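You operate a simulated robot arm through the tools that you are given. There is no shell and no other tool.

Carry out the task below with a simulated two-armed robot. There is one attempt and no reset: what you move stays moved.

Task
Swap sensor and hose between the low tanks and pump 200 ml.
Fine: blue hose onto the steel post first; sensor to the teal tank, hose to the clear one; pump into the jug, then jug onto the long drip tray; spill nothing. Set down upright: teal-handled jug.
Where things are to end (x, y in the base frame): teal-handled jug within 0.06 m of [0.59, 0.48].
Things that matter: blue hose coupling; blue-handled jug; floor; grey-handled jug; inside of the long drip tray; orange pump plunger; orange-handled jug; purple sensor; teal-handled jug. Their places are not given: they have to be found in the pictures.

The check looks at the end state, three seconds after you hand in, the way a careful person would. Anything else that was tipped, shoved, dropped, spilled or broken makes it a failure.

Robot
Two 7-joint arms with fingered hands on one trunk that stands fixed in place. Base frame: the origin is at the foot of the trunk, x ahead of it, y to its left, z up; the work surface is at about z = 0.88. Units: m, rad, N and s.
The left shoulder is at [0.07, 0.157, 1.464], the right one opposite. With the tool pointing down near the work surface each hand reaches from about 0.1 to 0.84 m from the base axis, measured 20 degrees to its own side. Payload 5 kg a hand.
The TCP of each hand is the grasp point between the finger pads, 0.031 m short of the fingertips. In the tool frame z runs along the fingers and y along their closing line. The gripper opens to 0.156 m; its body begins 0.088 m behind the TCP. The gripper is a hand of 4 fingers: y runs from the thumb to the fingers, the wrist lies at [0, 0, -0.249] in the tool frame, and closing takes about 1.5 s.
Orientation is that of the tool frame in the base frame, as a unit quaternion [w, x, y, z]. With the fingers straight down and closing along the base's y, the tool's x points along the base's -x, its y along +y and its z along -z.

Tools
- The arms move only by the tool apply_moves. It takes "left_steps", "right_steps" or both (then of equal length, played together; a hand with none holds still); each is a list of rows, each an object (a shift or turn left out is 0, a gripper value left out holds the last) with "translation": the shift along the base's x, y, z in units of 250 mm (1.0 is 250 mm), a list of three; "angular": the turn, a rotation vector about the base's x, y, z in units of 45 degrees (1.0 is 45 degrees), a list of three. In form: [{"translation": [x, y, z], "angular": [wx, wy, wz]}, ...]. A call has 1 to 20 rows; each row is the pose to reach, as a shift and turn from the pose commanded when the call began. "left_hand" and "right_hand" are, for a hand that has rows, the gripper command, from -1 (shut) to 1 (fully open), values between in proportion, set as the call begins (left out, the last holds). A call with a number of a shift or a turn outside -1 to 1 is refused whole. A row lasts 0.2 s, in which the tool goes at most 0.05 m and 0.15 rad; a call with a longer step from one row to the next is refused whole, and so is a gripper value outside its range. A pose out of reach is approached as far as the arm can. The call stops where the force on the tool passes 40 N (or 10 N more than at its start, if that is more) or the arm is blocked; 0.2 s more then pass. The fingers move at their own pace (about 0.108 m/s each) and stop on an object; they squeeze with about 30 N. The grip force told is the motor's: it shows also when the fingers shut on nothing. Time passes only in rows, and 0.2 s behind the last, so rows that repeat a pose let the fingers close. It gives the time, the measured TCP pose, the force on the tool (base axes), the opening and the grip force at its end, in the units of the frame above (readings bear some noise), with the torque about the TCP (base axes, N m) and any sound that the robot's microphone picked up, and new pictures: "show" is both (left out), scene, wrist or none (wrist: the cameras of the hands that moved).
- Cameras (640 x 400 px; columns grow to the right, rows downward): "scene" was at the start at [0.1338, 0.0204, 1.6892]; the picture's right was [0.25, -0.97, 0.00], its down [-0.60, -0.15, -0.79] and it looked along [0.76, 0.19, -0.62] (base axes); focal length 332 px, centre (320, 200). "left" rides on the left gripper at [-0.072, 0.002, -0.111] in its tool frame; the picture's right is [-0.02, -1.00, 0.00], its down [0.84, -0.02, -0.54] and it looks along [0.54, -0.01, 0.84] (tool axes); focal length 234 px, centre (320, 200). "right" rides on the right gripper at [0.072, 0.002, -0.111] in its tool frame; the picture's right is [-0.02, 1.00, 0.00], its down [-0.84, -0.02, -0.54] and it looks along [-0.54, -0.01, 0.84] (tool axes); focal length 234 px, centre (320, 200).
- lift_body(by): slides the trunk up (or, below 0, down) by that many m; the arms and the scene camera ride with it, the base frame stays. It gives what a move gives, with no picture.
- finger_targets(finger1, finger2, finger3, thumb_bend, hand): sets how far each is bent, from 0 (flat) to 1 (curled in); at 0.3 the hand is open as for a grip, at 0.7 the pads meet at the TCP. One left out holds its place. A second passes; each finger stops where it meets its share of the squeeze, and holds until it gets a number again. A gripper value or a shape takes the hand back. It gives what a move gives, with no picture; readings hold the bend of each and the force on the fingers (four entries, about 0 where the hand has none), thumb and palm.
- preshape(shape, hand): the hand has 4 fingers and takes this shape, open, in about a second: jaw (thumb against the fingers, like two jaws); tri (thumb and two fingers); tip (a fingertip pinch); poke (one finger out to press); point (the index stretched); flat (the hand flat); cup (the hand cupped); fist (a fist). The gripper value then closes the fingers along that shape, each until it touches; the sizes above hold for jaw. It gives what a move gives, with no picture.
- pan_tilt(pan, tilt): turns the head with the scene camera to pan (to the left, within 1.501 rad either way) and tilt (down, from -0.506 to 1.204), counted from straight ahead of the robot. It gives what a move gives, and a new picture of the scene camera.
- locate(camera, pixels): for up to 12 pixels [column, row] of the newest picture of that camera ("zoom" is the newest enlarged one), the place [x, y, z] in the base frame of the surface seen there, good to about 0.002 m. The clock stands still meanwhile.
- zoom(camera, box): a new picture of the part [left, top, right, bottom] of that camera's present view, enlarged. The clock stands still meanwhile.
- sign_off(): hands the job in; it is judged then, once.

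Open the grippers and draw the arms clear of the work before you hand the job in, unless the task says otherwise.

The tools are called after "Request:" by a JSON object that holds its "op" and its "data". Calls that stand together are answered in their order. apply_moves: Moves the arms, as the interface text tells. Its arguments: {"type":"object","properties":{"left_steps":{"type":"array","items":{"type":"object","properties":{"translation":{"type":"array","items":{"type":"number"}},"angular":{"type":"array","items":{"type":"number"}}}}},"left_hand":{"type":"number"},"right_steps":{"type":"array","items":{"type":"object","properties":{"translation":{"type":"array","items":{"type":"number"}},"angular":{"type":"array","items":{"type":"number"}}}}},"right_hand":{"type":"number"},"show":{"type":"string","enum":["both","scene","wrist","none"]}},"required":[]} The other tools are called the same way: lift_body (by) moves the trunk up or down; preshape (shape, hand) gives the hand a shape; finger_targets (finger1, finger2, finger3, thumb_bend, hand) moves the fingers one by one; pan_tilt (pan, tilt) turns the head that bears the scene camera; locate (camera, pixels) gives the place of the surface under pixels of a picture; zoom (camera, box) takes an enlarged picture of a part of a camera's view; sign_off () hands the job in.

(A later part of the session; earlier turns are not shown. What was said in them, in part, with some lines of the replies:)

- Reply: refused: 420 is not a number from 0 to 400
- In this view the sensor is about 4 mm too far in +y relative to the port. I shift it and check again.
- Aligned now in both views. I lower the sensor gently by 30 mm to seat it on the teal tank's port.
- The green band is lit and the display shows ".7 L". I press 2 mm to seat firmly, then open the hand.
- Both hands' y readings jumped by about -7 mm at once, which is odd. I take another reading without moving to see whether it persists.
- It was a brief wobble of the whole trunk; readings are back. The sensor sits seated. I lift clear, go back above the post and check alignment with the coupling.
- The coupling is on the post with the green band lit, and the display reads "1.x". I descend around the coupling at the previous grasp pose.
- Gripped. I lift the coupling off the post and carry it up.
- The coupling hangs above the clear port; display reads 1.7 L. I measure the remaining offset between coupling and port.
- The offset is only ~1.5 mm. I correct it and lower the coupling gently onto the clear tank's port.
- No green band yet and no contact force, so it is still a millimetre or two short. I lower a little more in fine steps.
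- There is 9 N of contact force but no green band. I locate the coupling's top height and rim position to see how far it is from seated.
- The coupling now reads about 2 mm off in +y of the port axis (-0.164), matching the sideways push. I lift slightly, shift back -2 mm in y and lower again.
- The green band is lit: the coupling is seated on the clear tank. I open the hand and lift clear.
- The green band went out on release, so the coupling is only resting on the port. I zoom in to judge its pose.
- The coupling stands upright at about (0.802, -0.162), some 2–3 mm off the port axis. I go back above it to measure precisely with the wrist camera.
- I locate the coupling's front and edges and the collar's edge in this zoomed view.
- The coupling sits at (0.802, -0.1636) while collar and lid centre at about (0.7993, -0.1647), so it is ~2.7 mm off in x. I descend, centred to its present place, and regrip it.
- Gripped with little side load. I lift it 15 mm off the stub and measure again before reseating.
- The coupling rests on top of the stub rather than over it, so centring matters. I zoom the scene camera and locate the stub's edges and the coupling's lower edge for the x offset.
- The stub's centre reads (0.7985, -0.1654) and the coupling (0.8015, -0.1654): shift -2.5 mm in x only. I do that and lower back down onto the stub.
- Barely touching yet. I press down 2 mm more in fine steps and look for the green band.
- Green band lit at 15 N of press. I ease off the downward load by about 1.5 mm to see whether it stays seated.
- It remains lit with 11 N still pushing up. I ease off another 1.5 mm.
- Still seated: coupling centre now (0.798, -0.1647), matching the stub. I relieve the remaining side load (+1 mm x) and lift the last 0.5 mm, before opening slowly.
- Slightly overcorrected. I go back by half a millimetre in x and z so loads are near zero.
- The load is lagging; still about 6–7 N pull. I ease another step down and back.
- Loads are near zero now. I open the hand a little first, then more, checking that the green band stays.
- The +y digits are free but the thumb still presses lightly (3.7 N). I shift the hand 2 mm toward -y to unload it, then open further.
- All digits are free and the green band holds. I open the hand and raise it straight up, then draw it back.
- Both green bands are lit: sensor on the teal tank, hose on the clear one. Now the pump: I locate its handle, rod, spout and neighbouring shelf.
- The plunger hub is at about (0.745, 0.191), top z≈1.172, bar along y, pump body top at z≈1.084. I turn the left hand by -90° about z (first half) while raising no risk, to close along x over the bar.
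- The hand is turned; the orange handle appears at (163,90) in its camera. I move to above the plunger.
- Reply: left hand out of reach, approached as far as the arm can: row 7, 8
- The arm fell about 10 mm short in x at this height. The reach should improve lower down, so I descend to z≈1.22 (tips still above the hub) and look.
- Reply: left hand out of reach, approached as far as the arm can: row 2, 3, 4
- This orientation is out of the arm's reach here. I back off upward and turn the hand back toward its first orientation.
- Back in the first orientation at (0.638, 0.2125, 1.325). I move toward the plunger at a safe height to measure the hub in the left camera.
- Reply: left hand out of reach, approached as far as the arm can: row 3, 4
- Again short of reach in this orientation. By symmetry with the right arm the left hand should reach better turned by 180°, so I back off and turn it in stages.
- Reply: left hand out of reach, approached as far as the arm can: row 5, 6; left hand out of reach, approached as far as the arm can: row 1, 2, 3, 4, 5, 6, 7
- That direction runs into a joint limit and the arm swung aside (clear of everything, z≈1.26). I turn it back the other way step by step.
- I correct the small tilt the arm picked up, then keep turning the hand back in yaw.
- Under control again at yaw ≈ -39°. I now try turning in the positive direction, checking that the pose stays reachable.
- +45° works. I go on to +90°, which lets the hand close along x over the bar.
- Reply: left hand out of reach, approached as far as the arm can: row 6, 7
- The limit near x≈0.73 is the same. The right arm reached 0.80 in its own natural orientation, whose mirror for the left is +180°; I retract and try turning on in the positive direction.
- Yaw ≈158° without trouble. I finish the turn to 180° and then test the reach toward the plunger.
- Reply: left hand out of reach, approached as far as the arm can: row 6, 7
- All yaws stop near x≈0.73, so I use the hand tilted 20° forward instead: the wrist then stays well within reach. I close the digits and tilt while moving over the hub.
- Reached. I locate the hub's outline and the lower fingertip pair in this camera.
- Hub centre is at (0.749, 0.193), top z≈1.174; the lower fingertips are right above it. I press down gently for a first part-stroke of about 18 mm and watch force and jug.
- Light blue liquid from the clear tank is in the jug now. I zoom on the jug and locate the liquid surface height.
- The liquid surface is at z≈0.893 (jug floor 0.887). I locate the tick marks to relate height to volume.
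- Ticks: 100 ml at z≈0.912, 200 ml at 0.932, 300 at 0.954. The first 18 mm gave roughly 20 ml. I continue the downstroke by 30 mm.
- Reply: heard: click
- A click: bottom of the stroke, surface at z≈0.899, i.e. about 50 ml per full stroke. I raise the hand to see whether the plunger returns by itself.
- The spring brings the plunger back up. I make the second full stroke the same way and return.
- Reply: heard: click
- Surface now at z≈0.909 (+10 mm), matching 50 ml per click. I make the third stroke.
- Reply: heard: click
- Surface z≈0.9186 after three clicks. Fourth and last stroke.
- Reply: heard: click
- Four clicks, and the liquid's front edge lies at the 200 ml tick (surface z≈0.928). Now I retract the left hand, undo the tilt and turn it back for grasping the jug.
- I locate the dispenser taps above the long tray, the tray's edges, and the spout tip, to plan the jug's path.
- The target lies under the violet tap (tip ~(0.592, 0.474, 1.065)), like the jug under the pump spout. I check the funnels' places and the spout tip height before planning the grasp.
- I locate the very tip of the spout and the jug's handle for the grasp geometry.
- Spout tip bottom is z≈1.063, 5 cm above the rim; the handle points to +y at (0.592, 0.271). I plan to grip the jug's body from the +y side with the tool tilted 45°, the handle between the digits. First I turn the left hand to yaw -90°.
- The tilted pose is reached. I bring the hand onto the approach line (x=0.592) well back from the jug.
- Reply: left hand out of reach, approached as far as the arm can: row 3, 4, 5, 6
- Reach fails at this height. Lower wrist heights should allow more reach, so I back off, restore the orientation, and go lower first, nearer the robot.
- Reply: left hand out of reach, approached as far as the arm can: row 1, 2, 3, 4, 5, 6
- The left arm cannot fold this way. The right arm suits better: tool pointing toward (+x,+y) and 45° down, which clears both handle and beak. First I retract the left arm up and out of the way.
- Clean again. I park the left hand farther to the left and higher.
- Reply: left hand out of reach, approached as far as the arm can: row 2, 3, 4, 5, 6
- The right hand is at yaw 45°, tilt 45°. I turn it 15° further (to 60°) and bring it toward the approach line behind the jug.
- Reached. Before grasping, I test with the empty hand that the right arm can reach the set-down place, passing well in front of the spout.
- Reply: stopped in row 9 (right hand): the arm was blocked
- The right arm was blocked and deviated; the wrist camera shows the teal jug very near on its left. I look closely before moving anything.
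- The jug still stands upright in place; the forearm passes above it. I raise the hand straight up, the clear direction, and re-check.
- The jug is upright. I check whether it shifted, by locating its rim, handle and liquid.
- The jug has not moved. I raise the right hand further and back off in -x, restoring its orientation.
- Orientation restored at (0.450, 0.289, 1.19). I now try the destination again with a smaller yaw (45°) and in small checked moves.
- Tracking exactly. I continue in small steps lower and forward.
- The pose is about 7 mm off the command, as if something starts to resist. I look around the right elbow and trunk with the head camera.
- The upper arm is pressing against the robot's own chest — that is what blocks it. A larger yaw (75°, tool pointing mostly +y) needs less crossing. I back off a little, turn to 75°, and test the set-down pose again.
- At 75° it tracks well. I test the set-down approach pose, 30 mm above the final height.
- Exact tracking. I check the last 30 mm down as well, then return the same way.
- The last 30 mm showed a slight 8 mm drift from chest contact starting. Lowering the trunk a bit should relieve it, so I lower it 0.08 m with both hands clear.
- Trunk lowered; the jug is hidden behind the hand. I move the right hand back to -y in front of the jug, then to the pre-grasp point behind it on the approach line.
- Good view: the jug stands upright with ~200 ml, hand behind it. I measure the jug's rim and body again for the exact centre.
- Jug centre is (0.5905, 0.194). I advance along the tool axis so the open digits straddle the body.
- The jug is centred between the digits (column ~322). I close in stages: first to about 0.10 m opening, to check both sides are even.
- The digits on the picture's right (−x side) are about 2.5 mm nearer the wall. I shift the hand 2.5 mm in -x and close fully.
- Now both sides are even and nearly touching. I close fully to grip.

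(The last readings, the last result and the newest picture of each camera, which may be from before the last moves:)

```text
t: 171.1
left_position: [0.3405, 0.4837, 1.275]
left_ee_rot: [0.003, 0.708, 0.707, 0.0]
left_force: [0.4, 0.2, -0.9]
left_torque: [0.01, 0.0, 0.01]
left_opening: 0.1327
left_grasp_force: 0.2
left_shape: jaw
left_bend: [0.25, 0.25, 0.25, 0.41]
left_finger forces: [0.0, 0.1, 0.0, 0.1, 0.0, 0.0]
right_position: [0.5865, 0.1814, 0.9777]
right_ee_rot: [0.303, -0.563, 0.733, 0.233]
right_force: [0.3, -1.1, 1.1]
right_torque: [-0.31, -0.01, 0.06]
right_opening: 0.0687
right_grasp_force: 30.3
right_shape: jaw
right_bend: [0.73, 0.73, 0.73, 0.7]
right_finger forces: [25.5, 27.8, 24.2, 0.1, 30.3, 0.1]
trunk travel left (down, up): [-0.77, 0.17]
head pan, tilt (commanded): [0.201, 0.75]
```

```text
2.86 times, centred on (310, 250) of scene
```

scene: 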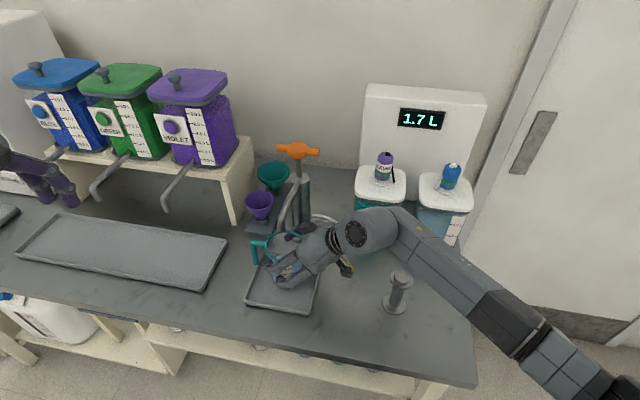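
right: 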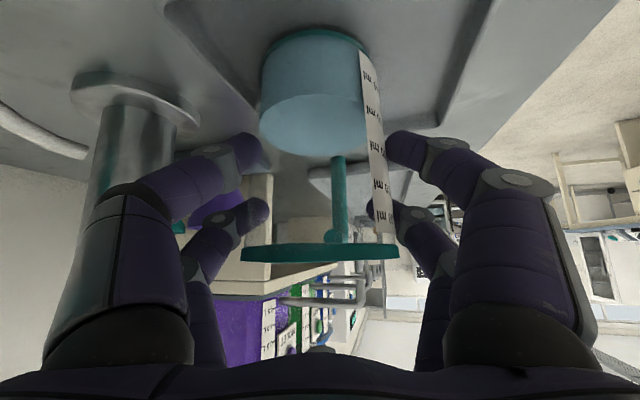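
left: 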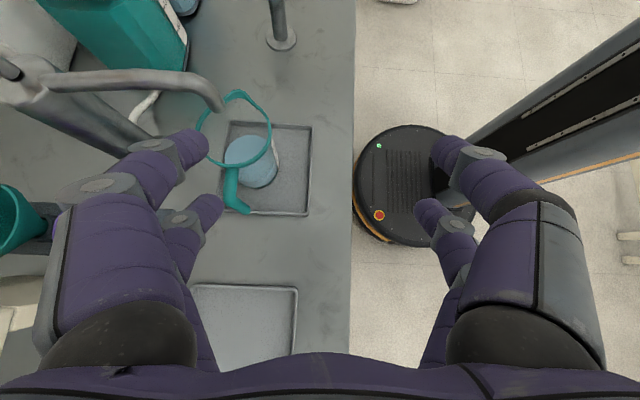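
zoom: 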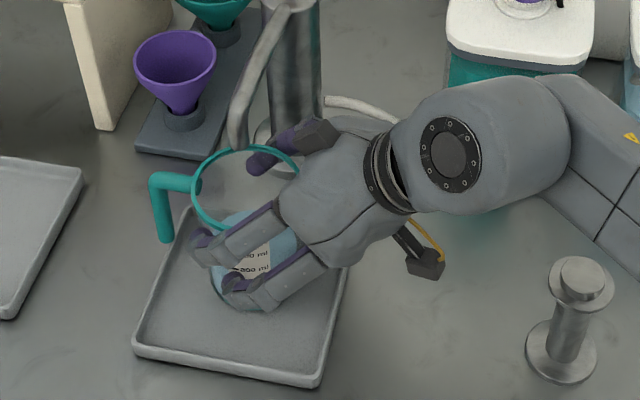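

Four digits hold the jug (24–30 N each) and it stays upright. I lift it slowly by 20 mm.

Request:
{"op": "apply_moves", "data": {"right_steps": [{"translation": [0, 0, 0.012]}, {"translation": [0, 0, 0.028]}, {"translation": [0, 0, 0.046]}, {"translation": [0, 0, 0.064]}, {"translation": [0, 0, 0.08]}, {"translation": [0, 0, 0.08]}], "show": "both"}}

Request:
{"op": "zoom", "data": {"camera": "scene", "box": [220, 180, 400, 320]}}

```text
t: 172.5
left_position: [0.3425, 0.4836, 1.2744]
left_ee_rot: [0.001, 0.707, 0.707, -0.001]
left_force: [0.1, -0.1, -0.1]
left_torque: [-0.01, -0.02, 0.01]
left_opening: 0.1324
left_grasp_force: 0.1
left_shape: jaw
left_bend: [0.25, 0.25, 0.25, 0.41]
left_finger forces: [0.0, 0.0, 0.1, 0.1, 0.0, 0.0]
right_position: [0.5852, 0.1813, 0.999]
right_ee_rot: [0.303, -0.563, 0.733, 0.233]
right_force: [-0.9, -0.1, -3.3]
right_torque: [-0.1, 0.07, 0.03]
right_opening: 0.0677
right_grasp_force: 30.1
right_shape: jaw
right_bend: [0.73, 0.73, 0.74, 0.7]
right_finger forces: [24.3, 29.2, 21.9, 0.0, 28.8, 0.0]
trunk travel left (down, up): [-0.77, 0.17]
head pan, tilt (commanded): [0.201, 0.75]
```

scene: 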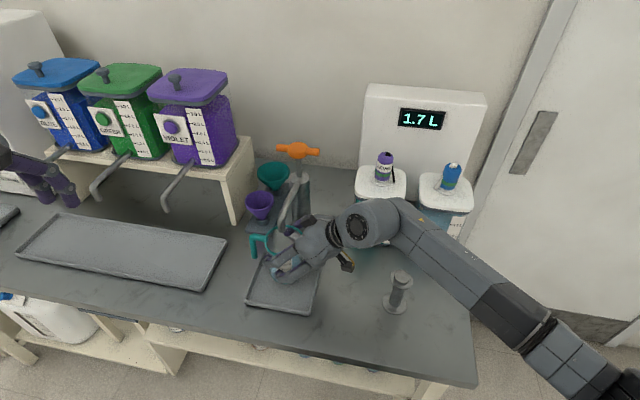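
right: 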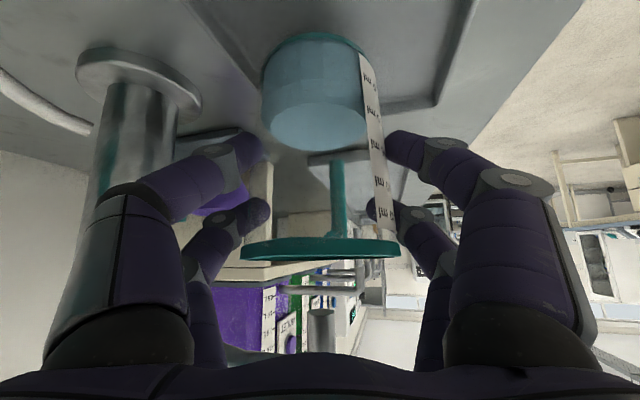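

```text
2.86 times, centred on (310, 250) of scene
```

zoom: 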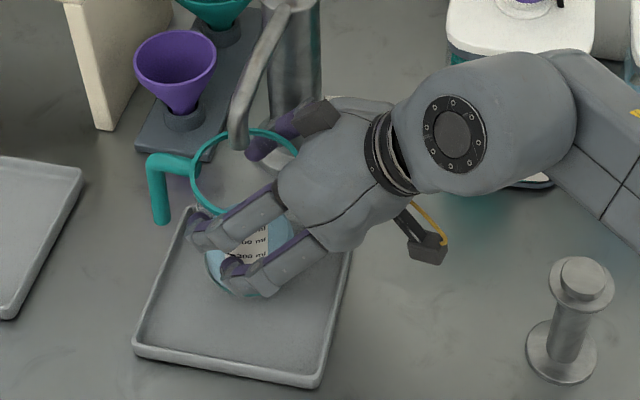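

The jug hangs steady (3.3 N). I move it out from under the spout toward -x, low first, then raise it a little more.

Request:
{"op": "apply_moves", "data": {"right_steps": [{"translation": [-0.05, 0, 0.015]}, {"translation": [-0.12, 0, 0.03]}, {"translation": [-0.2, 0, 0.032]}, {"translation": [-0.28, 0, 0.032]}, {"translation": [-0.36, 0, 0.032]}, {"translation": [-0.43, 0, 0.05]}, {"translation": [-0.49, 0.01, 0.09]}, {"translation": [-0.53, 0.02, 0.13]}, {"translation": [-0.55, 0.03, 0.16]}, {"translation": [-0.55, 0.03, 0.16]}], "show": "both"}}

Request:
{"op": "zoom", "data": {"camera": "scene", "box": [180, 200, 380, 360]}}

```text
t: 174.7
left_position: [0.3406, 0.4842, 1.2742]
left_ee_rot: [0.002, 0.707, 0.707, -0.001]
left_force: [0.1, -0.9, -0.3]
left_torque: [-0.01, 0.0, -0.01]
left_opening: 0.1324
left_grasp_force: 0.1
left_shape: jaw
left_bend: [0.25, 0.25, 0.25, 0.41]
left_finger forces: [0.0, 0.0, 0.0, 0.0, 0.0, 0.0]
right_position: [0.4477, 0.1892, 1.0394]
right_ee_rot: [0.303, -0.563, 0.732, 0.234]
right_force: [0.4, -0.2, -3.2]
right_torque: [-0.11, 0.01, 0.0]
right_opening: 0.0677
right_grasp_force: 30.3
right_shape: jaw
right_bend: [0.73, 0.73, 0.74, 0.7]
right_finger forces: [24.1, 28.9, 21.9, 0.0, 28.9, 0.1]
trunk travel left (down, up): [-0.77, 0.17]
head pan, tilt (commanded): [0.201, 0.75]
```

scene: 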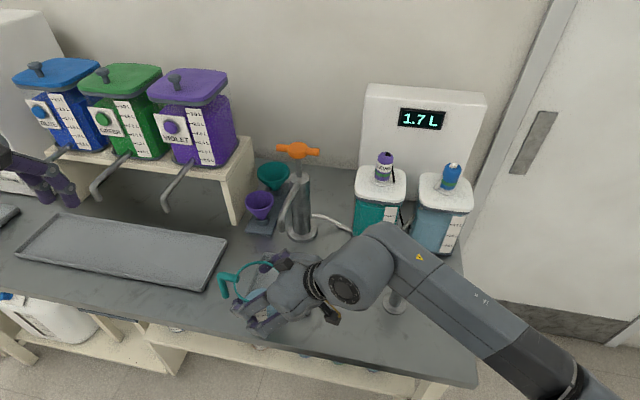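
right: 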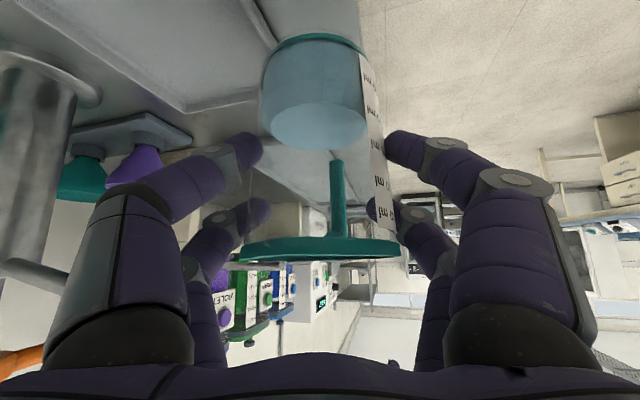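

```text
2.50 times, centred on (280, 280) of scene
```

zoom: 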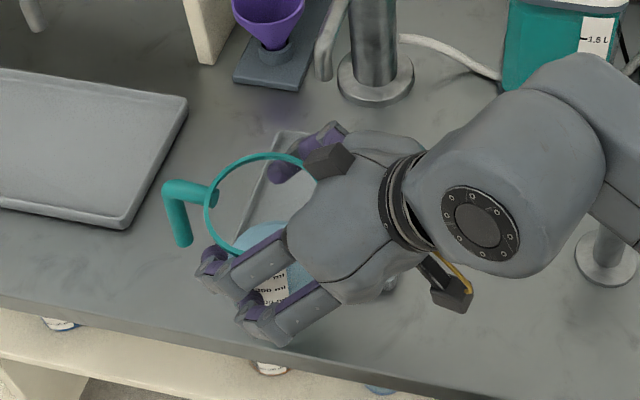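

The jug hangs upright. I carry it sideways to y≈0.44 in front of the taps, over the tray's rim with good height.

Request:
{"op": "apply_moves", "data": {"right_steps": [{"translation": [0, 0.06, 0]}, {"translation": [0.01, 0.16, 0]}, {"translation": [0.02, 0.27, 0]}, {"translation": [0.04, 0.38, 0]}, {"translation": [0.06, 0.49, 0]}, {"translation": [0.08, 0.6, 0]}, {"translation": [0.1, 0.71, 0]}, {"translation": [0.12, 0.81, 0]}, {"translation": [0.14, 0.9, 0]}, {"translation": [0.16, 0.96, 0]}, {"translation": [0.16, 0.96, 0]}], "show": "both"}}

Request:
{"op": "zoom", "data": {"camera": "scene", "box": [80, 140, 320, 330]}}

```text
t: 177.1
left_position: [0.3415, 0.4832, 1.274]
left_ee_rot: [0.002, 0.707, 0.707, -0.001]
left_force: [0.2, 0.6, 0.4]
left_torque: [0.04, 0.0, -0.01]
left_opening: 0.1326
left_grasp_force: 0.1
left_shape: jaw
left_bend: [0.25, 0.25, 0.25, 0.41]
left_finger forces: [0.1, 0.0, 0.0, 0.0, 0.1, 0.1]
right_position: [0.4879, 0.43, 1.0376]
right_ee_rot: [0.304, -0.563, 0.732, 0.234]
right_force: [-0.3, 0.1, -3.1]
right_torque: [-0.12, 0.02, 0.02]
right_opening: 0.0675
right_grasp_force: 29.5
right_shape: jaw
right_bend: [0.73, 0.73, 0.74, 0.7]
right_finger forces: [24.0, 28.8, 21.9, 0.0, 28.8, 0.0]
trunk travel left (down, up): [-0.77, 0.17]
head pan, tilt (commanded): [0.201, 0.75]
```

scene: 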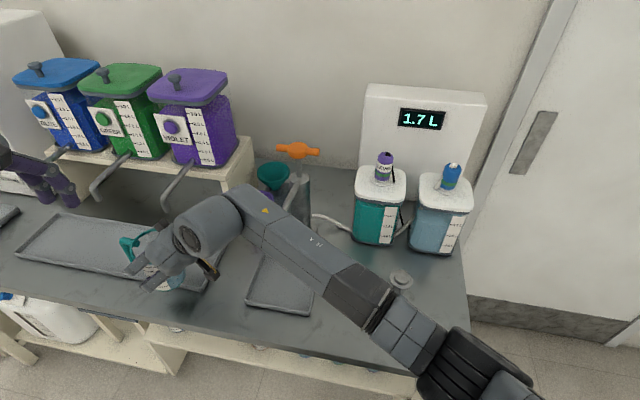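
right: 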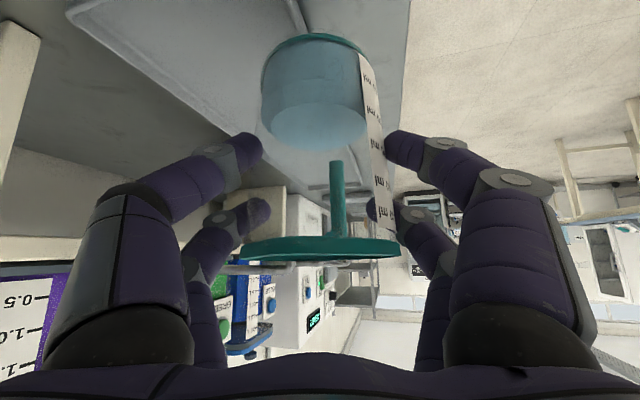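

```text
2.11 times, centred on (200, 235) of scene
```

zoom: 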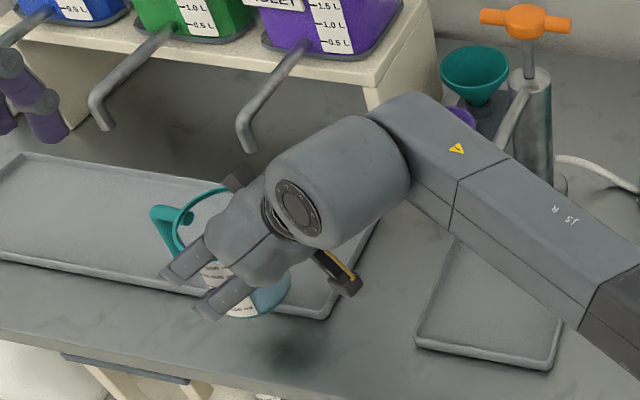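

On track: (0.488, 0.430, 1.038). I lower to pass the rim under the tap, then move forward to x≈0.572.

Request:
{"op": "apply_moves", "data": {"right_steps": [{"translation": [0, 0, -0.06]}, {"translation": [0, 0, -0.12]}, {"translation": [0.06, 0.005, -0.13]}, {"translation": [0.14, 0.01, -0.13]}, {"translation": [0.22, 0.02, -0.13]}, {"translation": [0.29, 0.03, -0.13]}, {"translation": [0.34, 0.034, -0.13]}, {"translation": [0.34, 0.034, -0.13]}, {"translation": [0.34, 0.034, -0.13]}], "show": "both"}}

Request:
{"op": "zoom", "data": {"camera": "scene", "box": [80, 140, 320, 330]}}

```text
t: 179.1
left_position: [0.341, 0.4843, 1.2747]
left_ee_rot: [0.002, 0.707, 0.707, 0.0]
left_force: [-1.0, 0.3, 0.2]
left_torque: [-0.01, -0.01, -0.01]
left_opening: 0.1322
left_grasp_force: 0.0
left_shape: jaw
left_bend: [0.25, 0.25, 0.25, 0.41]
left_finger forces: [0.1, 0.1, 0.0, 0.0, 0.1, 0.1]
right_position: [0.5727, 0.4378, 1.0045]
right_ee_rot: [0.303, -0.563, 0.733, 0.232]
right_force: [-0.2, 0.4, -1.9]
right_torque: [-0.13, -0.01, 0.01]
right_opening: 0.0675
right_grasp_force: 29.6
right_shape: jaw
right_bend: [0.73, 0.73, 0.74, 0.7]
right_finger forces: [23.9, 28.8, 21.9, 0.0, 28.7, 0.1]
trunk travel left (down, up): [-0.77, 0.17]
head pan, tilt (commanded): [0.201, 0.75]
```

scene: 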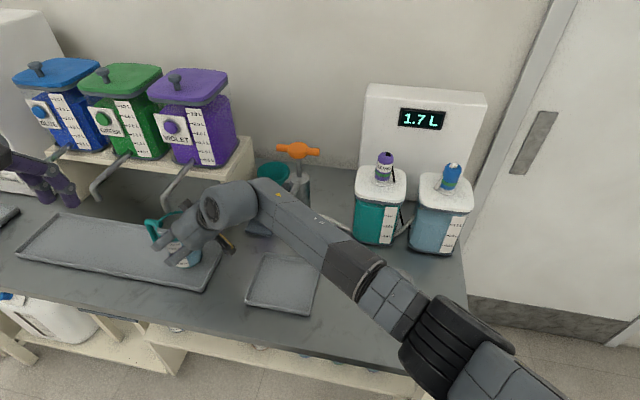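
right: 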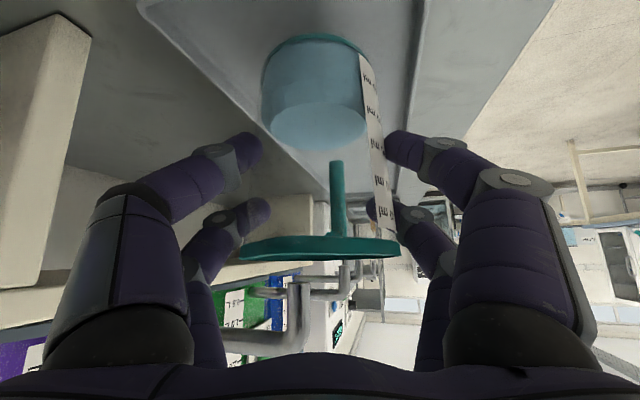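

```text
2.11 times, centred on (200, 235) of scene
```

zoom: 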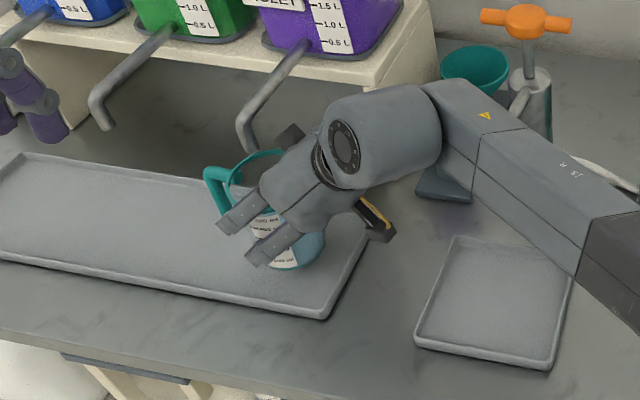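

Jug is over the tray at about (0.579, 0.449). I lower it gently onto the tray floor.

Request:
{"op": "apply_moves", "data": {"right_steps": [{"translation": [0, 0, -0.03]}, {"translation": [0, 0, -0.055]}, {"translation": [0, 0, -0.075]}, {"translation": [0, 0, -0.09]}, {"translation": [0, 0, -0.1]}, {"translation": [0, 0, -0.107]}, {"translation": [0, 0, -0.107]}], "show": "wrist"}}

Request:
{"op": "zoom", "data": {"camera": "scene", "box": [120, 180, 260, 300]}}

```text
t: 180.7
left_position: [0.341, 0.4841, 1.2742]
left_ee_rot: [0.002, 0.707, 0.707, -0.001]
left_force: [0.3, -0.4, 0.2]
left_torque: [0.0, -0.02, 0.01]
left_opening: 0.1325
left_grasp_force: 0.0
left_shape: jaw
left_bend: [0.25, 0.25, 0.25, 0.41]
left_finger forces: [0.1, 0.1, 0.0, 0.0, 0.0, 0.1]
right_position: [0.5736, 0.4388, 0.9801]
right_ee_rot: [0.304, -0.563, 0.732, 0.234]
right_force: [0.8, 1.0, 0.8]
right_torque: [-0.06, -0.03, 0.03]
right_opening: 0.0675
right_grasp_force: 29.9
right_shape: jaw
right_bend: [0.73, 0.73, 0.74, 0.7]
right_finger forces: [24.0, 29.1, 22.6, 0.1, 29.2, 0.0]
trunk travel left (down, up): [-0.77, 0.17]
head pan, tilt (commanded): [0.201, 0.75]
```

right: 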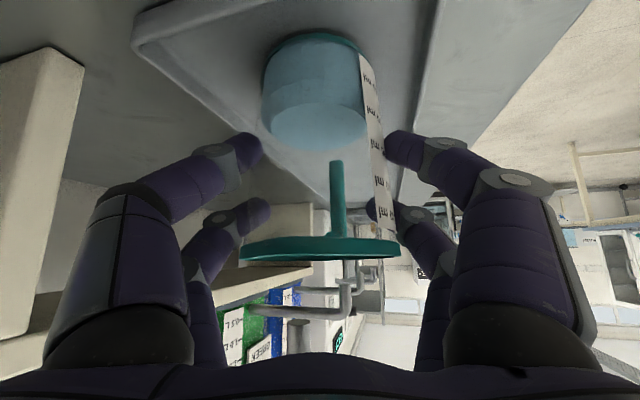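

```text
3.33 times, centred on (190, 240) of scene
```

zoom: 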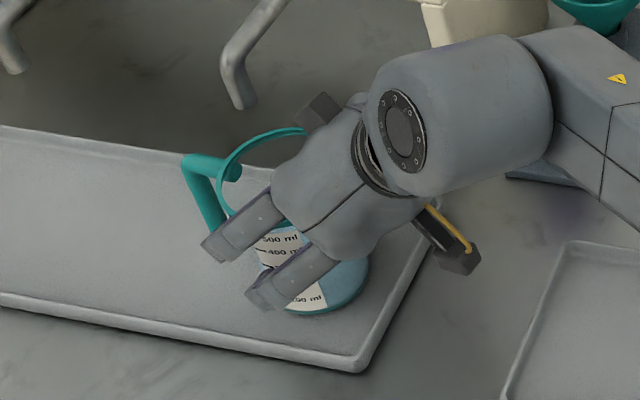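

Contact is made (+0.8 N). I lower 1 mm more so it sits flat, then open the digits in stages.

Request:
{"op": "apply_moves", "data": {"right_steps": [{"translation": [0, 0, -0.003]}, {"translation": [0, 0, -0.005]}, {"translation": [0, 0, -0.005]}], "show": "none"}}

Request:
{"op": "apply_moves", "data": {"right_steps": [{"translation": [0, 0, 0]}, {"translation": [0, 0, 0]}, {"translation": [0, 0, 0]}], "right_hand": 0.0, "show": "wrist"}}

```text
t: 181.5
left_position: [0.3413, 0.4838, 1.2745]
left_ee_rot: [0.002, 0.707, 0.707, 0.0]
left_force: [0.5, 0.7, -0.3]
left_torque: [-0.01, 0.04, 0.02]
left_opening: 0.1326
left_grasp_force: 0.1
left_shape: jaw
left_bend: [0.25, 0.25, 0.25, 0.41]
left_finger forces: [0.0, 0.0, 0.0, 0.0, 0.0, 0.1]
right_position: [0.5721, 0.4383, 0.9791]
right_ee_rot: [0.304, -0.564, 0.732, 0.233]
right_force: [3.9, 1.3, 8.5]
right_torque: [-0.13, -0.14, 0.0]
right_opening: 0.0678
right_grasp_force: 30.1
right_shape: jaw
right_bend: [0.73, 0.73, 0.74, 0.7]
right_finger forces: [24.3, 29.3, 25.0, 0.0, 30.6, 0.0]
trunk travel left (down, up): [-0.77, 0.17]
head pan, tilt (commanded): [0.201, 0.75]
```

```text
t: 182.3
left_position: [0.341, 0.484, 1.2747]
left_ee_rot: [0.002, 0.707, 0.707, 0.0]
left_force: [-0.3, -0.3, -1.0]
left_torque: [-0.01, 0.01, -0.01]
left_opening: 0.1324
left_grasp_force: 0.0
left_shape: jaw
left_bend: [0.25, 0.25, 0.25, 0.41]
left_finger forces: [0.0, 0.1, 0.0, 0.0, 0.1, 0.1]
right_position: [0.572, 0.4374, 0.977]
right_ee_rot: [0.303, -0.563, 0.733, 0.232]
right_force: [-1.6, -0.1, 0.0]
right_torque: [-0.01, 0.01, 0.0]
right_opening: 0.0776
right_grasp_force: 0.1
right_shape: jaw
right_bend: [0.73, 0.73, 0.73, 0.7]
right_finger forces: [0.6, 0.0, 0.1, 0.0, 0.0, 0.1]
trunk travel left (down, up): [-0.77, 0.17]
head pan, tilt (commanded): [0.201, 0.75]
```

right: 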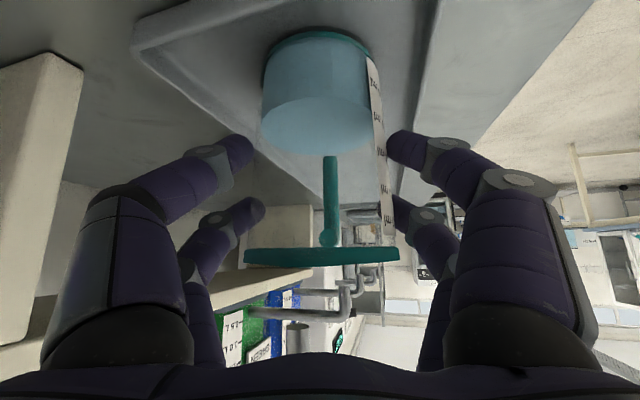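

Almost free. I open wider and check the jug stands by itself.

Request:
{"op": "apply_moves", "data": {"right_steps": [{"translation": [0, 0, 0]}, {"translation": [0, 0, 0]}, {"translation": [0, 0, 0]}], "right_hand": 0.3, "show": "none"}}

Request:
{"op": "apply_moves", "data": {"right_steps": [{"translation": [0, 0, 0]}, {"translation": [0, 0, 0]}, {"translation": [0, 0, 0]}], "right_hand": 0.7, "show": "both"}}

Request:
{"op": "zoom", "data": {"camera": "scene", "box": [120, 180, 260, 300]}}

```text
t: 183.1
left_position: [0.3422, 0.4842, 1.2753]
left_ee_rot: [0.001, 0.708, 0.707, 0.0]
left_force: [-0.3, 0.0, 0.0]
left_torque: [0.03, -0.01, 0.01]
left_opening: 0.1328
left_grasp_force: 0.0
left_shape: jaw
left_bend: [0.25, 0.25, 0.25, 0.41]
left_finger forces: [0.1, 0.0, 0.1, 0.0, 0.0, 0.0]
right_position: [0.5729, 0.4387, 0.9778]
right_ee_rot: [0.304, -0.563, 0.732, 0.233]
right_force: [0.8, -0.3, -0.1]
right_torque: [-0.02, -0.01, -0.01]
right_opening: 0.1008
right_grasp_force: 0.1
right_shape: jaw
right_bend: [0.31, 0.31, 0.31, 0.66]
right_finger forces: [0.0, 0.0, 0.0, 0.1, 0.0, 0.0]
trunk travel left (down, up): [-0.77, 0.17]
head pan, tilt (commanded): [0.201, 0.75]
```

```text
t: 183.9
left_position: [0.3418, 0.4839, 1.2735]
left_ee_rot: [0.002, 0.707, 0.707, -0.001]
left_force: [-0.2, 0.3, -0.2]
left_torque: [0.02, 0.01, 0.01]
left_opening: 0.1324
left_grasp_force: 0.0
left_shape: jaw
left_bend: [0.25, 0.25, 0.25, 0.41]
left_finger forces: [0.0, 0.1, 0.0, 0.0, 0.0, 0.1]
right_position: [0.5725, 0.4383, 0.9779]
right_ee_rot: [0.303, -0.563, 0.732, 0.233]
right_force: [-0.6, -0.3, -1.0]
right_torque: [-0.01, -0.03, 0.01]
right_opening: 0.1321
right_grasp_force: 0.1
right_shape: jaw
right_bend: [0.25, 0.25, 0.25, 0.41]
right_finger forces: [0.1, 0.0, 0.0, 0.0, 0.1, 0.0]
trunk travel left (down, up): [-0.77, 0.17]
head pan, tilt (commanded): [0.201, 0.75]
```

scene: 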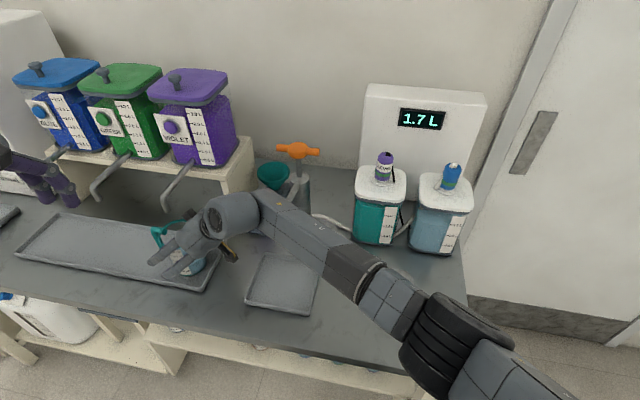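
right: 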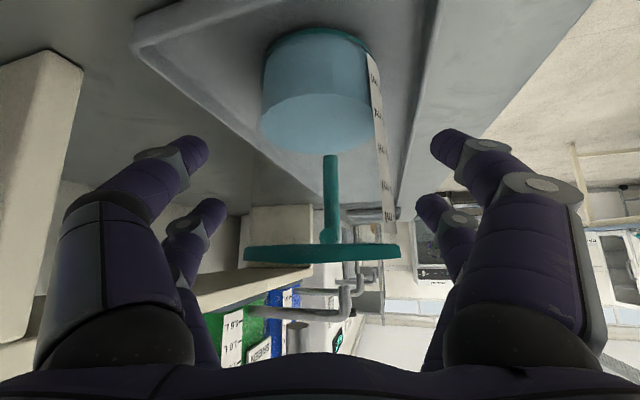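

```text
3.33 times, centred on (190, 240) of scene
```

zoom: 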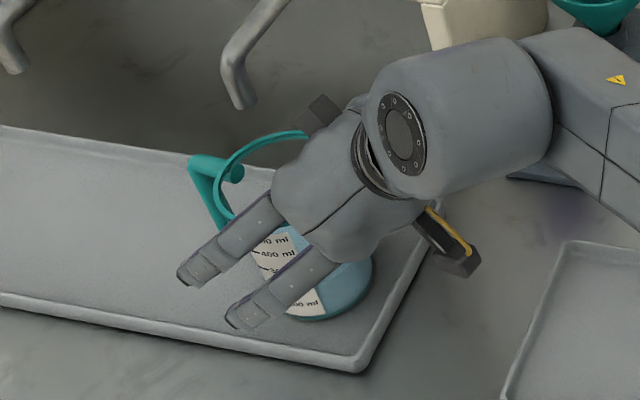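

The jug stands free and level on the tray. I withdraw the hand back along its axis.

Request:
{"op": "apply_moves", "data": {"right_steps": [{"translation": [-0.022, -0.085, 0.088]}, {"translation": [-0.046, -0.17, 0.176]}, {"translation": [-0.072, -0.26, 0.27]}, {"translation": [-0.12, -0.35, 0.37]}, {"translation": [-0.24, -0.42, 0.44]}, {"translation": [-0.36, -0.5, 0.5]}, {"translation": [-0.44, -0.62, 0.54]}, {"translation": [-0.48, -0.76, 0.58]}, {"translation": [-0.48, -0.9, 0.62]}, {"translation": [-0.48, -0.98, 0.66]}, {"translation": [-0.48, -0.98, 0.66]}], "show": "both"}}

Request:
{"op": "zoom", "data": {"camera": "scene", "box": [100, 150, 300, 320]}}

```text
t: 186.3
left_position: [0.341, 0.4845, 1.2746]
left_ee_rot: [0.002, 0.707, 0.707, 0.0]
left_force: [-0.2, -0.8, -1.0]
left_torque: [0.01, 0.02, 0.0]
left_opening: 0.1322
left_grasp_force: 0.0
left_shape: jaw
left_bend: [0.25, 0.25, 0.25, 0.41]
left_finger forces: [0.0, 0.0, 0.1, 0.0, 0.1, 0.0]
right_position: [0.4522, 0.1929, 1.145]
right_ee_rot: [0.303, -0.563, 0.732, 0.233]
right_force: [-0.4, 0.2, -0.8]
right_torque: [0.02, 0.0, -0.01]
right_opening: 0.1322
right_grasp_force: 0.1
right_shape: jaw
right_bend: [0.25, 0.25, 0.25, 0.41]
right_finger forces: [0.0, 0.1, 0.0, 0.0, 0.1, 0.1]
trunk travel left (down, up): [-0.77, 0.17]
head pan, tilt (commanded): [0.201, 0.75]
```

scene: 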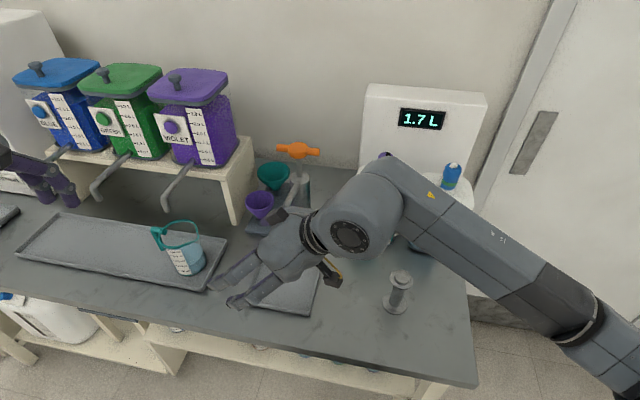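
right: 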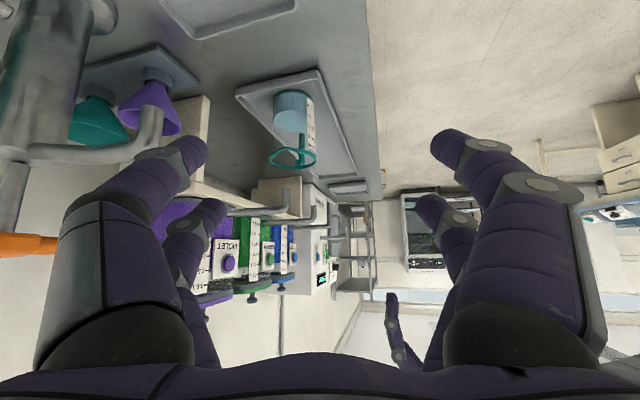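

```text
2.35 times, centred on (200, 235) of scene
```

zoom: 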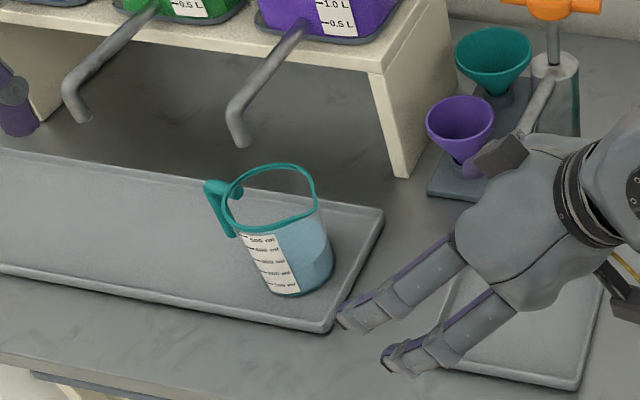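

The jug stands upright on the long tray. I locate its rim, base and liquid to confirm its place and level.

Request:
{"op": "locate", "data": {"camera": "zoom", "pixels": [[222, 205], [316, 205], [270, 230], [280, 166], [268, 270], [315, 250], [300, 230], [330, 265], [290, 295], [215, 190], [250, 190], [245, 140]]}}

Request:
{"op": "zoom", "data": {"camera": "scene", "box": [140, 210, 220, 290]}}

```text
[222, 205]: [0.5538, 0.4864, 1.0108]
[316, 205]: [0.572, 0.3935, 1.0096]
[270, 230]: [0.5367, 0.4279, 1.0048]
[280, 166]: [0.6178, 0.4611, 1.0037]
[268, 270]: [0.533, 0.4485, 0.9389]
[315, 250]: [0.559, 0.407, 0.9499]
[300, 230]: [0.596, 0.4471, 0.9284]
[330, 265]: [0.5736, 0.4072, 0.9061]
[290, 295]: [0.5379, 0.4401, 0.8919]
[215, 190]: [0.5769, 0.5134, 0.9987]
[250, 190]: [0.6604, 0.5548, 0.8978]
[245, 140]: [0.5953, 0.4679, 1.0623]
```

```text
5.00 times, centred on (180, 250) of scene
```

zoom: 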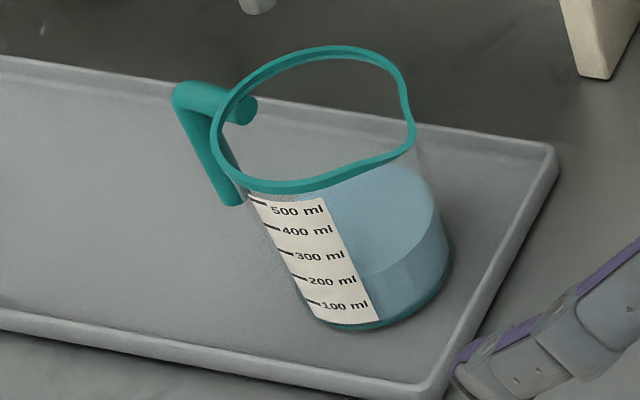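

The jug stands at about (0.577, 0.449), rim level, liquid surface at z≈0.928 (200 ml). Now I draw the right arm up and away, undoing its turn and tilt.

Request:
{"op": "apply_moves", "data": {"right_steps": [{"translation": [0, -0.04, 0.16]}, {"translation": [-0.02, -0.12, 0.32]}, {"translation": [-0.02, -0.26, 0.44], "angular": [0, 0, -0.1]}, {"translation": [-0.02, -0.42, 0.5], "angular": [0, 0, -0.25]}, {"translation": [-0.02, -0.58, 0.54], "angular": [0, 0, -0.4]}, {"translation": [-0.02, -0.74, 0.56], "angular": [0, 0, -0.55]}, {"translation": [0, -0.88, 0.58], "angular": [0, 0, -0.7]}, {"translation": [0.02, -0.98, 0.6], "angular": [0, 0, -0.85]}, {"translation": [0.04, -0.98, 0.6], "angular": [0, 0, -1.0]}, {"translation": [0.04, -0.98, 0.6], "angular": [0, 0, -1.0]}], "show": "none"}}

Request:
{"op": "apply_moves", "data": {"right_steps": [{"translation": [0, -0.15, 0], "angular": [0, 0, -0.15]}, {"translation": [0, -0.3, 0], "angular": [0, 0, -0.3]}, {"translation": [0, -0.45, 0.02], "angular": [0, 0, -0.45]}, {"translation": [0, -0.6, 0.04], "angular": [0, 0, -0.6]}, {"translation": [0, -0.75, 0.06], "angular": [0, 0, -0.667]}, {"translation": [0, -0.85, 0.06], "angular": [0, 0, -0.667]}, {"translation": [0, -0.85, 0.06], "angular": [0, 0, -0.667]}], "show": "none"}}

Request:
{"op": "apply_moves", "data": {"right_steps": [{"angular": [0, 0.17, 0]}, {"angular": [0, 0.34, 0]}, {"angular": [0, 0.51, 0]}, {"angular": [0, 0.68, 0]}, {"angular": [0, 0.85, 0]}, {"angular": [0, 1.0, 0]}, {"angular": [0, 1.0, 0]}], "right_hand": 1, "show": "scene"}}

```text
t: 188.5
left_position: [0.3413, 0.4837, 1.2756]
left_ee_rot: [0.002, 0.707, 0.707, 0.001]
left_force: [0.2, -0.2, -0.6]
left_torque: [0.01, -0.04, -0.01]
left_opening: 0.1325
left_grasp_force: 0.0
left_shape: jaw
left_bend: [0.25, 0.25, 0.25, 0.41]
left_finger forces: [0.0, 0.0, 0.0, 0.0, 0.0, 0.1]
right_position: [0.4621, -0.0511, 1.2934]
right_ee_rot: [0.37, -0.239, 0.892, 0.099]
right_force: [-0.6, -0.3, 0.2]
right_torque: [0.0, 0.01, -0.02]
right_opening: 0.1323
right_grasp_force: 0.0
right_shape: jaw
right_bend: [0.25, 0.25, 0.25, 0.41]
right_finger forces: [0.0, 0.1, 0.0, 0.1, 0.1, 0.1]
trunk travel left (down, up): [-0.77, 0.17]
head pan, tilt (commanded): [0.201, 0.75]
```

```text
t: 190.3
left_position: [0.3415, 0.4835, 1.2749]
left_ee_rot: [0.001, 0.707, 0.708, 0.001]
left_force: [-1.1, -0.5, 0.1]
left_torque: [-0.01, -0.02, 0.0]
left_opening: 0.1325
left_grasp_force: 0.0
left_shape: jaw
left_bend: [0.25, 0.25, 0.25, 0.41]
left_finger forces: [0.0, 0.1, 0.0, 0.0, 0.1, 0.1]
right_position: [0.4018, -0.2408, 1.1303]
right_ee_rot: [0.149, 0.001, 0.989, -0.004]
right_force: [0.1, -0.9, 0.6]
right_torque: [0.02, 0.02, 0.0]
right_opening: 0.1326
right_grasp_force: 0.1
right_shape: jaw
right_bend: [0.25, 0.25, 0.25, 0.41]
right_finger forces: [0.0, 0.1, 0.0, 0.0, 0.1, 0.1]
right hand out of reach, approached as far as the arm can: row 2, 3, 4, 5, 6, 7
trunk travel left (down, up): [-0.77, 0.17]
head pan, tilt (commanded): [0.201, 0.75]
stopped in row 7 (right hand): the arm was blocked; the commanded pose is now the measured one
```

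```text
t: 191.9
left_position: [0.3398, 0.4834, 1.275]
left_ee_rot: [0.003, 0.707, 0.707, -0.001]
left_force: [-0.3, 0.2, 0.1]
left_torque: [-0.01, -0.03, 0.02]
left_opening: 0.1326
left_grasp_force: 0.2
left_shape: jaw
left_bend: [0.25, 0.25, 0.25, 0.41]
left_finger forces: [0.1, 0.0, 0.1, 0.1, 0.1, 0.0]
right_position: [0.4007, -0.2402, 1.1321]
right_ee_rot: [-0.242, 0.0, 0.97, -0.004]
right_force: [-0.4, -0.4, -0.4]
right_torque: [-0.04, 0.0, 0.0]
right_opening: 0.1562
right_grasp_force: 0.1
right_shape: jaw
right_bend: [0.3, 0.3, 0.3, 0.3]
right_finger forces: [0.0, 0.0, 0.0, 0.1, 0.1, 0.0]
trunk travel left (down, up): [-0.77, 0.17]
head pan, tilt (commanded): [0.201, 0.75]
```

scene: 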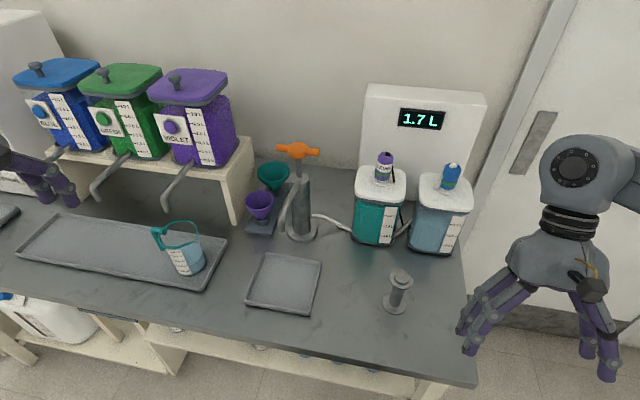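

Everything on the table stands as it should. The right hand is tilted oddly off to the side; I straighten it and raise it clear.

Request:
{"op": "apply_moves", "data": {"right_steps": [{"translation": [0.02, -0.02, 0.08], "angular": [0, -0.12, 0]}, {"translation": [0.06, -0.04, 0.2], "angular": [0, -0.26, 0]}, {"translation": [0.1, -0.06, 0.34], "angular": [0, -0.4, 0]}, {"translation": [0.14, -0.08, 0.48], "angular": [0, -0.54, 0]}, {"translation": [0.18, -0.1, 0.6], "angular": [0, -0.62, 0]}, {"translation": [0.18, -0.1, 0.6], "angular": [0, -0.62, 0]}], "show": "both"}}

Request:
{"op": "zoom", "data": {"camera": "scene", "box": [330, 130, 490, 320]}}

Request:
{"op": "zoom", "data": {"camera": "scene", "box": [0, 180, 340, 400]}}

```text
t: 193.3
left_position: [0.341, 0.4827, 1.2751]
left_ee_rot: [0.002, 0.707, 0.707, 0.0]
left_force: [0.3, 0.6, -0.2]
left_torque: [0.05, 0.03, 0.0]
left_opening: 0.1326
left_grasp_force: 0.1
left_shape: jaw
left_bend: [0.25, 0.25, 0.25, 0.41]
left_finger forces: [0.0, 0.0, 0.1, 0.0, 0.0, 0.0]
right_position: [0.4451, -0.2646, 1.28]
right_ee_rot: [0.0, 0.001, 1.0, -0.004]
right_force: [-0.2, 0.5, 0.3]
right_torque: [0.0, -0.02, 0.01]
right_opening: 0.1559
right_grasp_force: 0.1
right_shape: jaw
right_bend: [0.3, 0.3, 0.3, 0.3]
right_finger forces: [0.0, 0.0, 0.1, 0.0, 0.0, 0.1]
trunk travel left (down, up): [-0.77, 0.17]
head pan, tilt (commanded): [0.201, 0.75]
```

scene: 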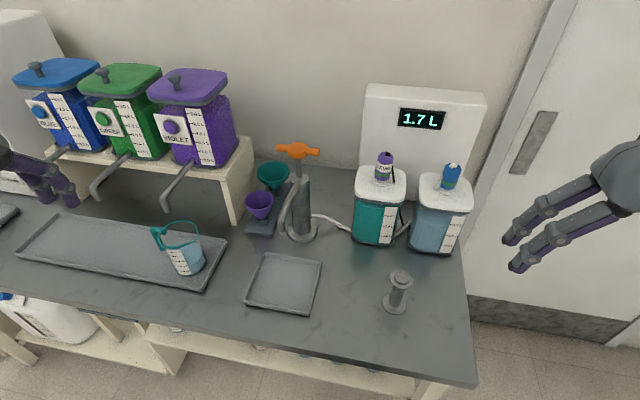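
right: 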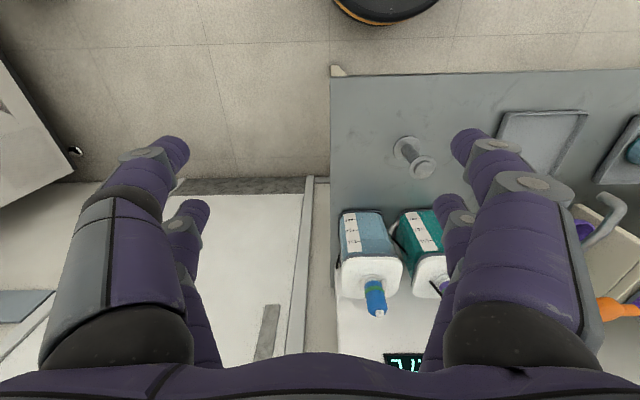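

```text
2.11 times, centred on (410, 225) of scene
```

zoom: 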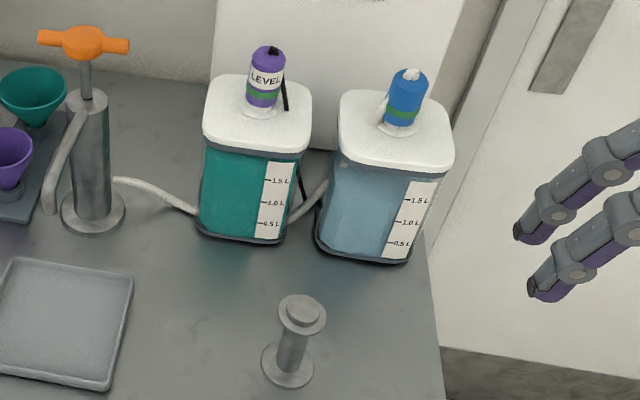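

```text
1.82 times, centred on (170, 290) of scene
```

zoom: 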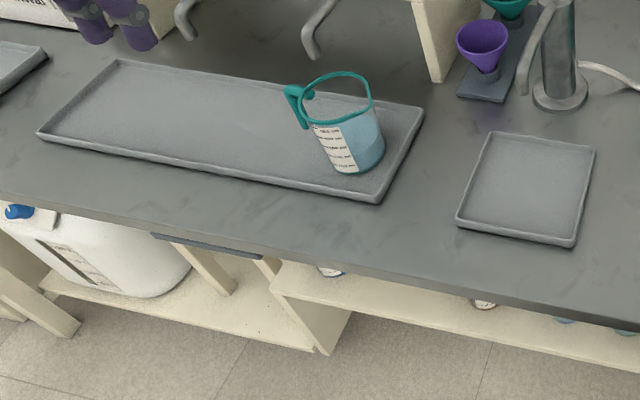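

Both green bands are lit, the jug is level on the tray and no puddles show. I raise the trunk back up and open the left hand fully.

Request:
{"op": "lift_body", "data": {"by": 0.08}}

Request:
{"op": "apply_moves", "data": {"left_steps": [{"translation": [0, 0, 0.02]}, {"translation": [0, 0, 0.04]}, {"translation": [0, 0, 0.04]}, {"translation": [0, 0, 0.04]}, {"translation": [0, 0, 0.04]}], "left_hand": 1, "show": "none"}}

Request:
{"op": "pan_tilt", "data": {"pan": 0.45, "tilt": 0.75}}

```text
t: 194.5
left_position: [0.3415, 0.4843, 1.3546]
left_ee_rot: [0.002, 0.708, 0.707, 0.0]
left_force: [0.8, 0.5, 0.3]
left_torque: [-0.01, 0.0, 0.03]
left_opening: 0.1323
left_grasp_force: 0.0
left_shape: jaw
left_bend: [0.25, 0.25, 0.25, 0.41]
left_finger forces: [0.0, 0.0, 0.0, 0.0, 0.0, 0.1]
right_position: [0.4449, -0.2642, 1.3593]
right_ee_rot: [-0.001, 0.001, 1.0, -0.004]
right_force: [0.3, 0.4, -0.3]
right_torque: [-0.01, 0.02, -0.02]
right_opening: 0.1559
right_grasp_force: 0.1
right_shape: jaw
right_bend: [0.3, 0.3, 0.3, 0.3]
right_finger forces: [0.1, 0.0, 0.0, 0.0, 0.1, 0.1]
trunk travel left (down, up): [-0.85, 0.09]
head pan, tilt (commanded): [0.201, 0.75]
```

```text
t: 195.7
left_position: [0.3446, 0.4837, 1.3578]
left_ee_rot: [0.004, 0.707, 0.707, 0.001]
left_force: [-0.3, 0.6, 0.6]
left_torque: [0.0, -0.02, 0.01]
left_opening: 0.156
left_grasp_force: 0.0
left_shape: jaw
left_bend: [0.3, 0.3, 0.3, 0.3]
left_finger forces: [0.0, 0.0, 0.0, 0.0, 0.1, 0.1]
left hand out of reach, approached as far as the arm can: row 1, 2, 3, 4, 5
right_position: [0.4439, -0.2644, 1.3608]
right_ee_rot: [-0.001, 0.001, 1.0, -0.004]
right_force: [0.7, 0.4, -0.2]
right_torque: [0.01, 0.0, -0.06]
right_opening: 0.156
right_grasp_force: 0.0
right_shape: jaw
right_bend: [0.3, 0.3, 0.3, 0.3]
right_finger forces: [0.0, 0.1, 0.0, 0.0, 0.1, 0.0]
trunk travel left (down, up): [-0.85, 0.09]
head pan, tilt (commanded): [0.201, 0.75]
```

```text
t: 196.5
left_position: [0.344, 0.482, 1.3573]
left_ee_rot: [0.004, 0.707, 0.707, 0.002]
left_force: [0.8, 0.3, 0.1]
left_torque: [0.04, -0.01, 0.02]
left_opening: 0.1559
left_grasp_force: 0.0
left_shape: jaw
left_bend: [0.3, 0.3, 0.3, 0.3]
left_finger forces: [0.1, 0.0, 0.0, 0.1, 0.1, 0.0]
right_position: [0.4455, -0.2643, 1.3596]
right_ee_rot: [0.0, 0.001, 1.0, -0.003]
right_force: [1.0, 0.2, -0.4]
right_torque: [0.01, 0.0, 0.0]
right_opening: 0.1561
right_grasp_force: 0.0
right_shape: jaw
right_bend: [0.3, 0.3, 0.3, 0.3]
right_finger forces: [0.0, 0.1, 0.0, 0.1, 0.0, 0.1]
trunk travel left (down, up): [-0.85, 0.09]
head pan, tilt (commanded): [0.45, 0.75]
```

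scene: 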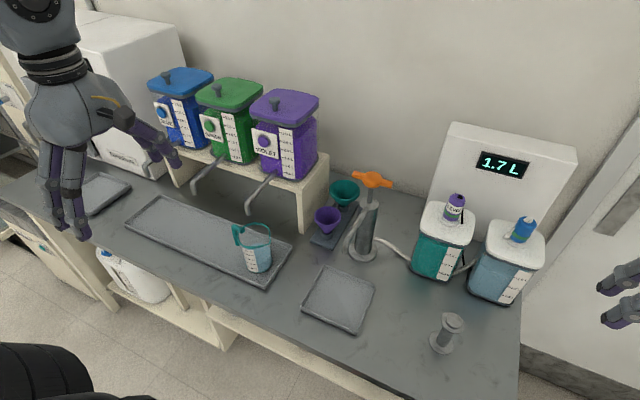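

Arms are clear with grippers open. One last close look at the tank tops and the jug before handing in.

Request:
{"op": "zoom", "data": {"camera": "scene", "box": [400, 180, 560, 310]}}

Request:
{"op": "zoom", "data": {"camera": "scene", "box": [200, 200, 320, 300]}}

```text
3.08 times, centred on (480, 245) of scene
```

zoom: 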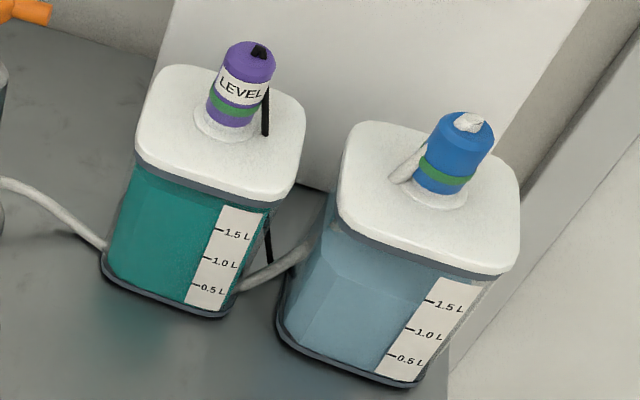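

```text
4.00 times, centred on (260, 250) of scene
```

zoom: 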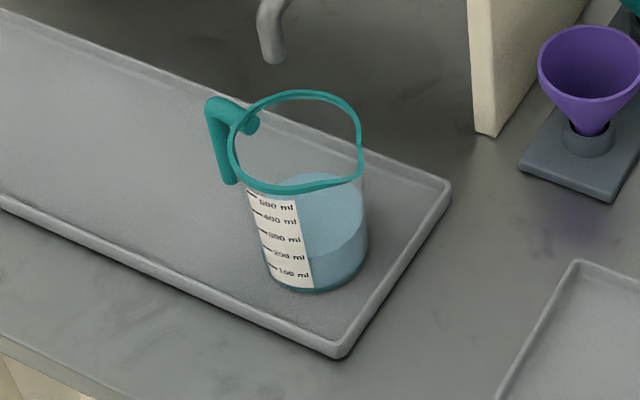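

The pictures show the job is done. The sensor is seated on the teal tank and the hose on the clear one. The jug holds 200 ml and stands upright on the long drip tray, with nothing spilled and both arms clear, so I hand in.

Request:
{"op": "sign_off", "data": {}}

```text
The job is handed in.
```

The sensor and hose are swapped and the 200 ml is pumped. I've handed the job in; the result of the check hasn't come back.

- **Swap:** The blue hose coupling went onto the steel post first. The purple sensor is now on the teal tank and the hose on the clear tank. Both show the green ring they had when seated at the start. The coupling came loose the first time I released it on the clear tank, so I lifted it and reseated it. The display now reads the teal tank at 1.7 L.
- **Pumping:** Four full plunger strokes of about 50 ml each, drawn from the clear tank since the hose is there now. The liquid stands at the jug's 200 ml mark.
- **Jug:** It stands upright on the long drip tray at about (0.577, 0.449), roughly 0.034 m from the target. No spills show in the pictures.
- **Arm trouble:** The right arm was blocked twice. The first time it was pressing against the robot's own chest, next to the full jug; the jug had not moved. The second time was while drawing back, away from the table.

Both hands are open and clear of the work. I did not see the blue-, grey- or orange-handled jugs in any picture, and I moved no other jug.
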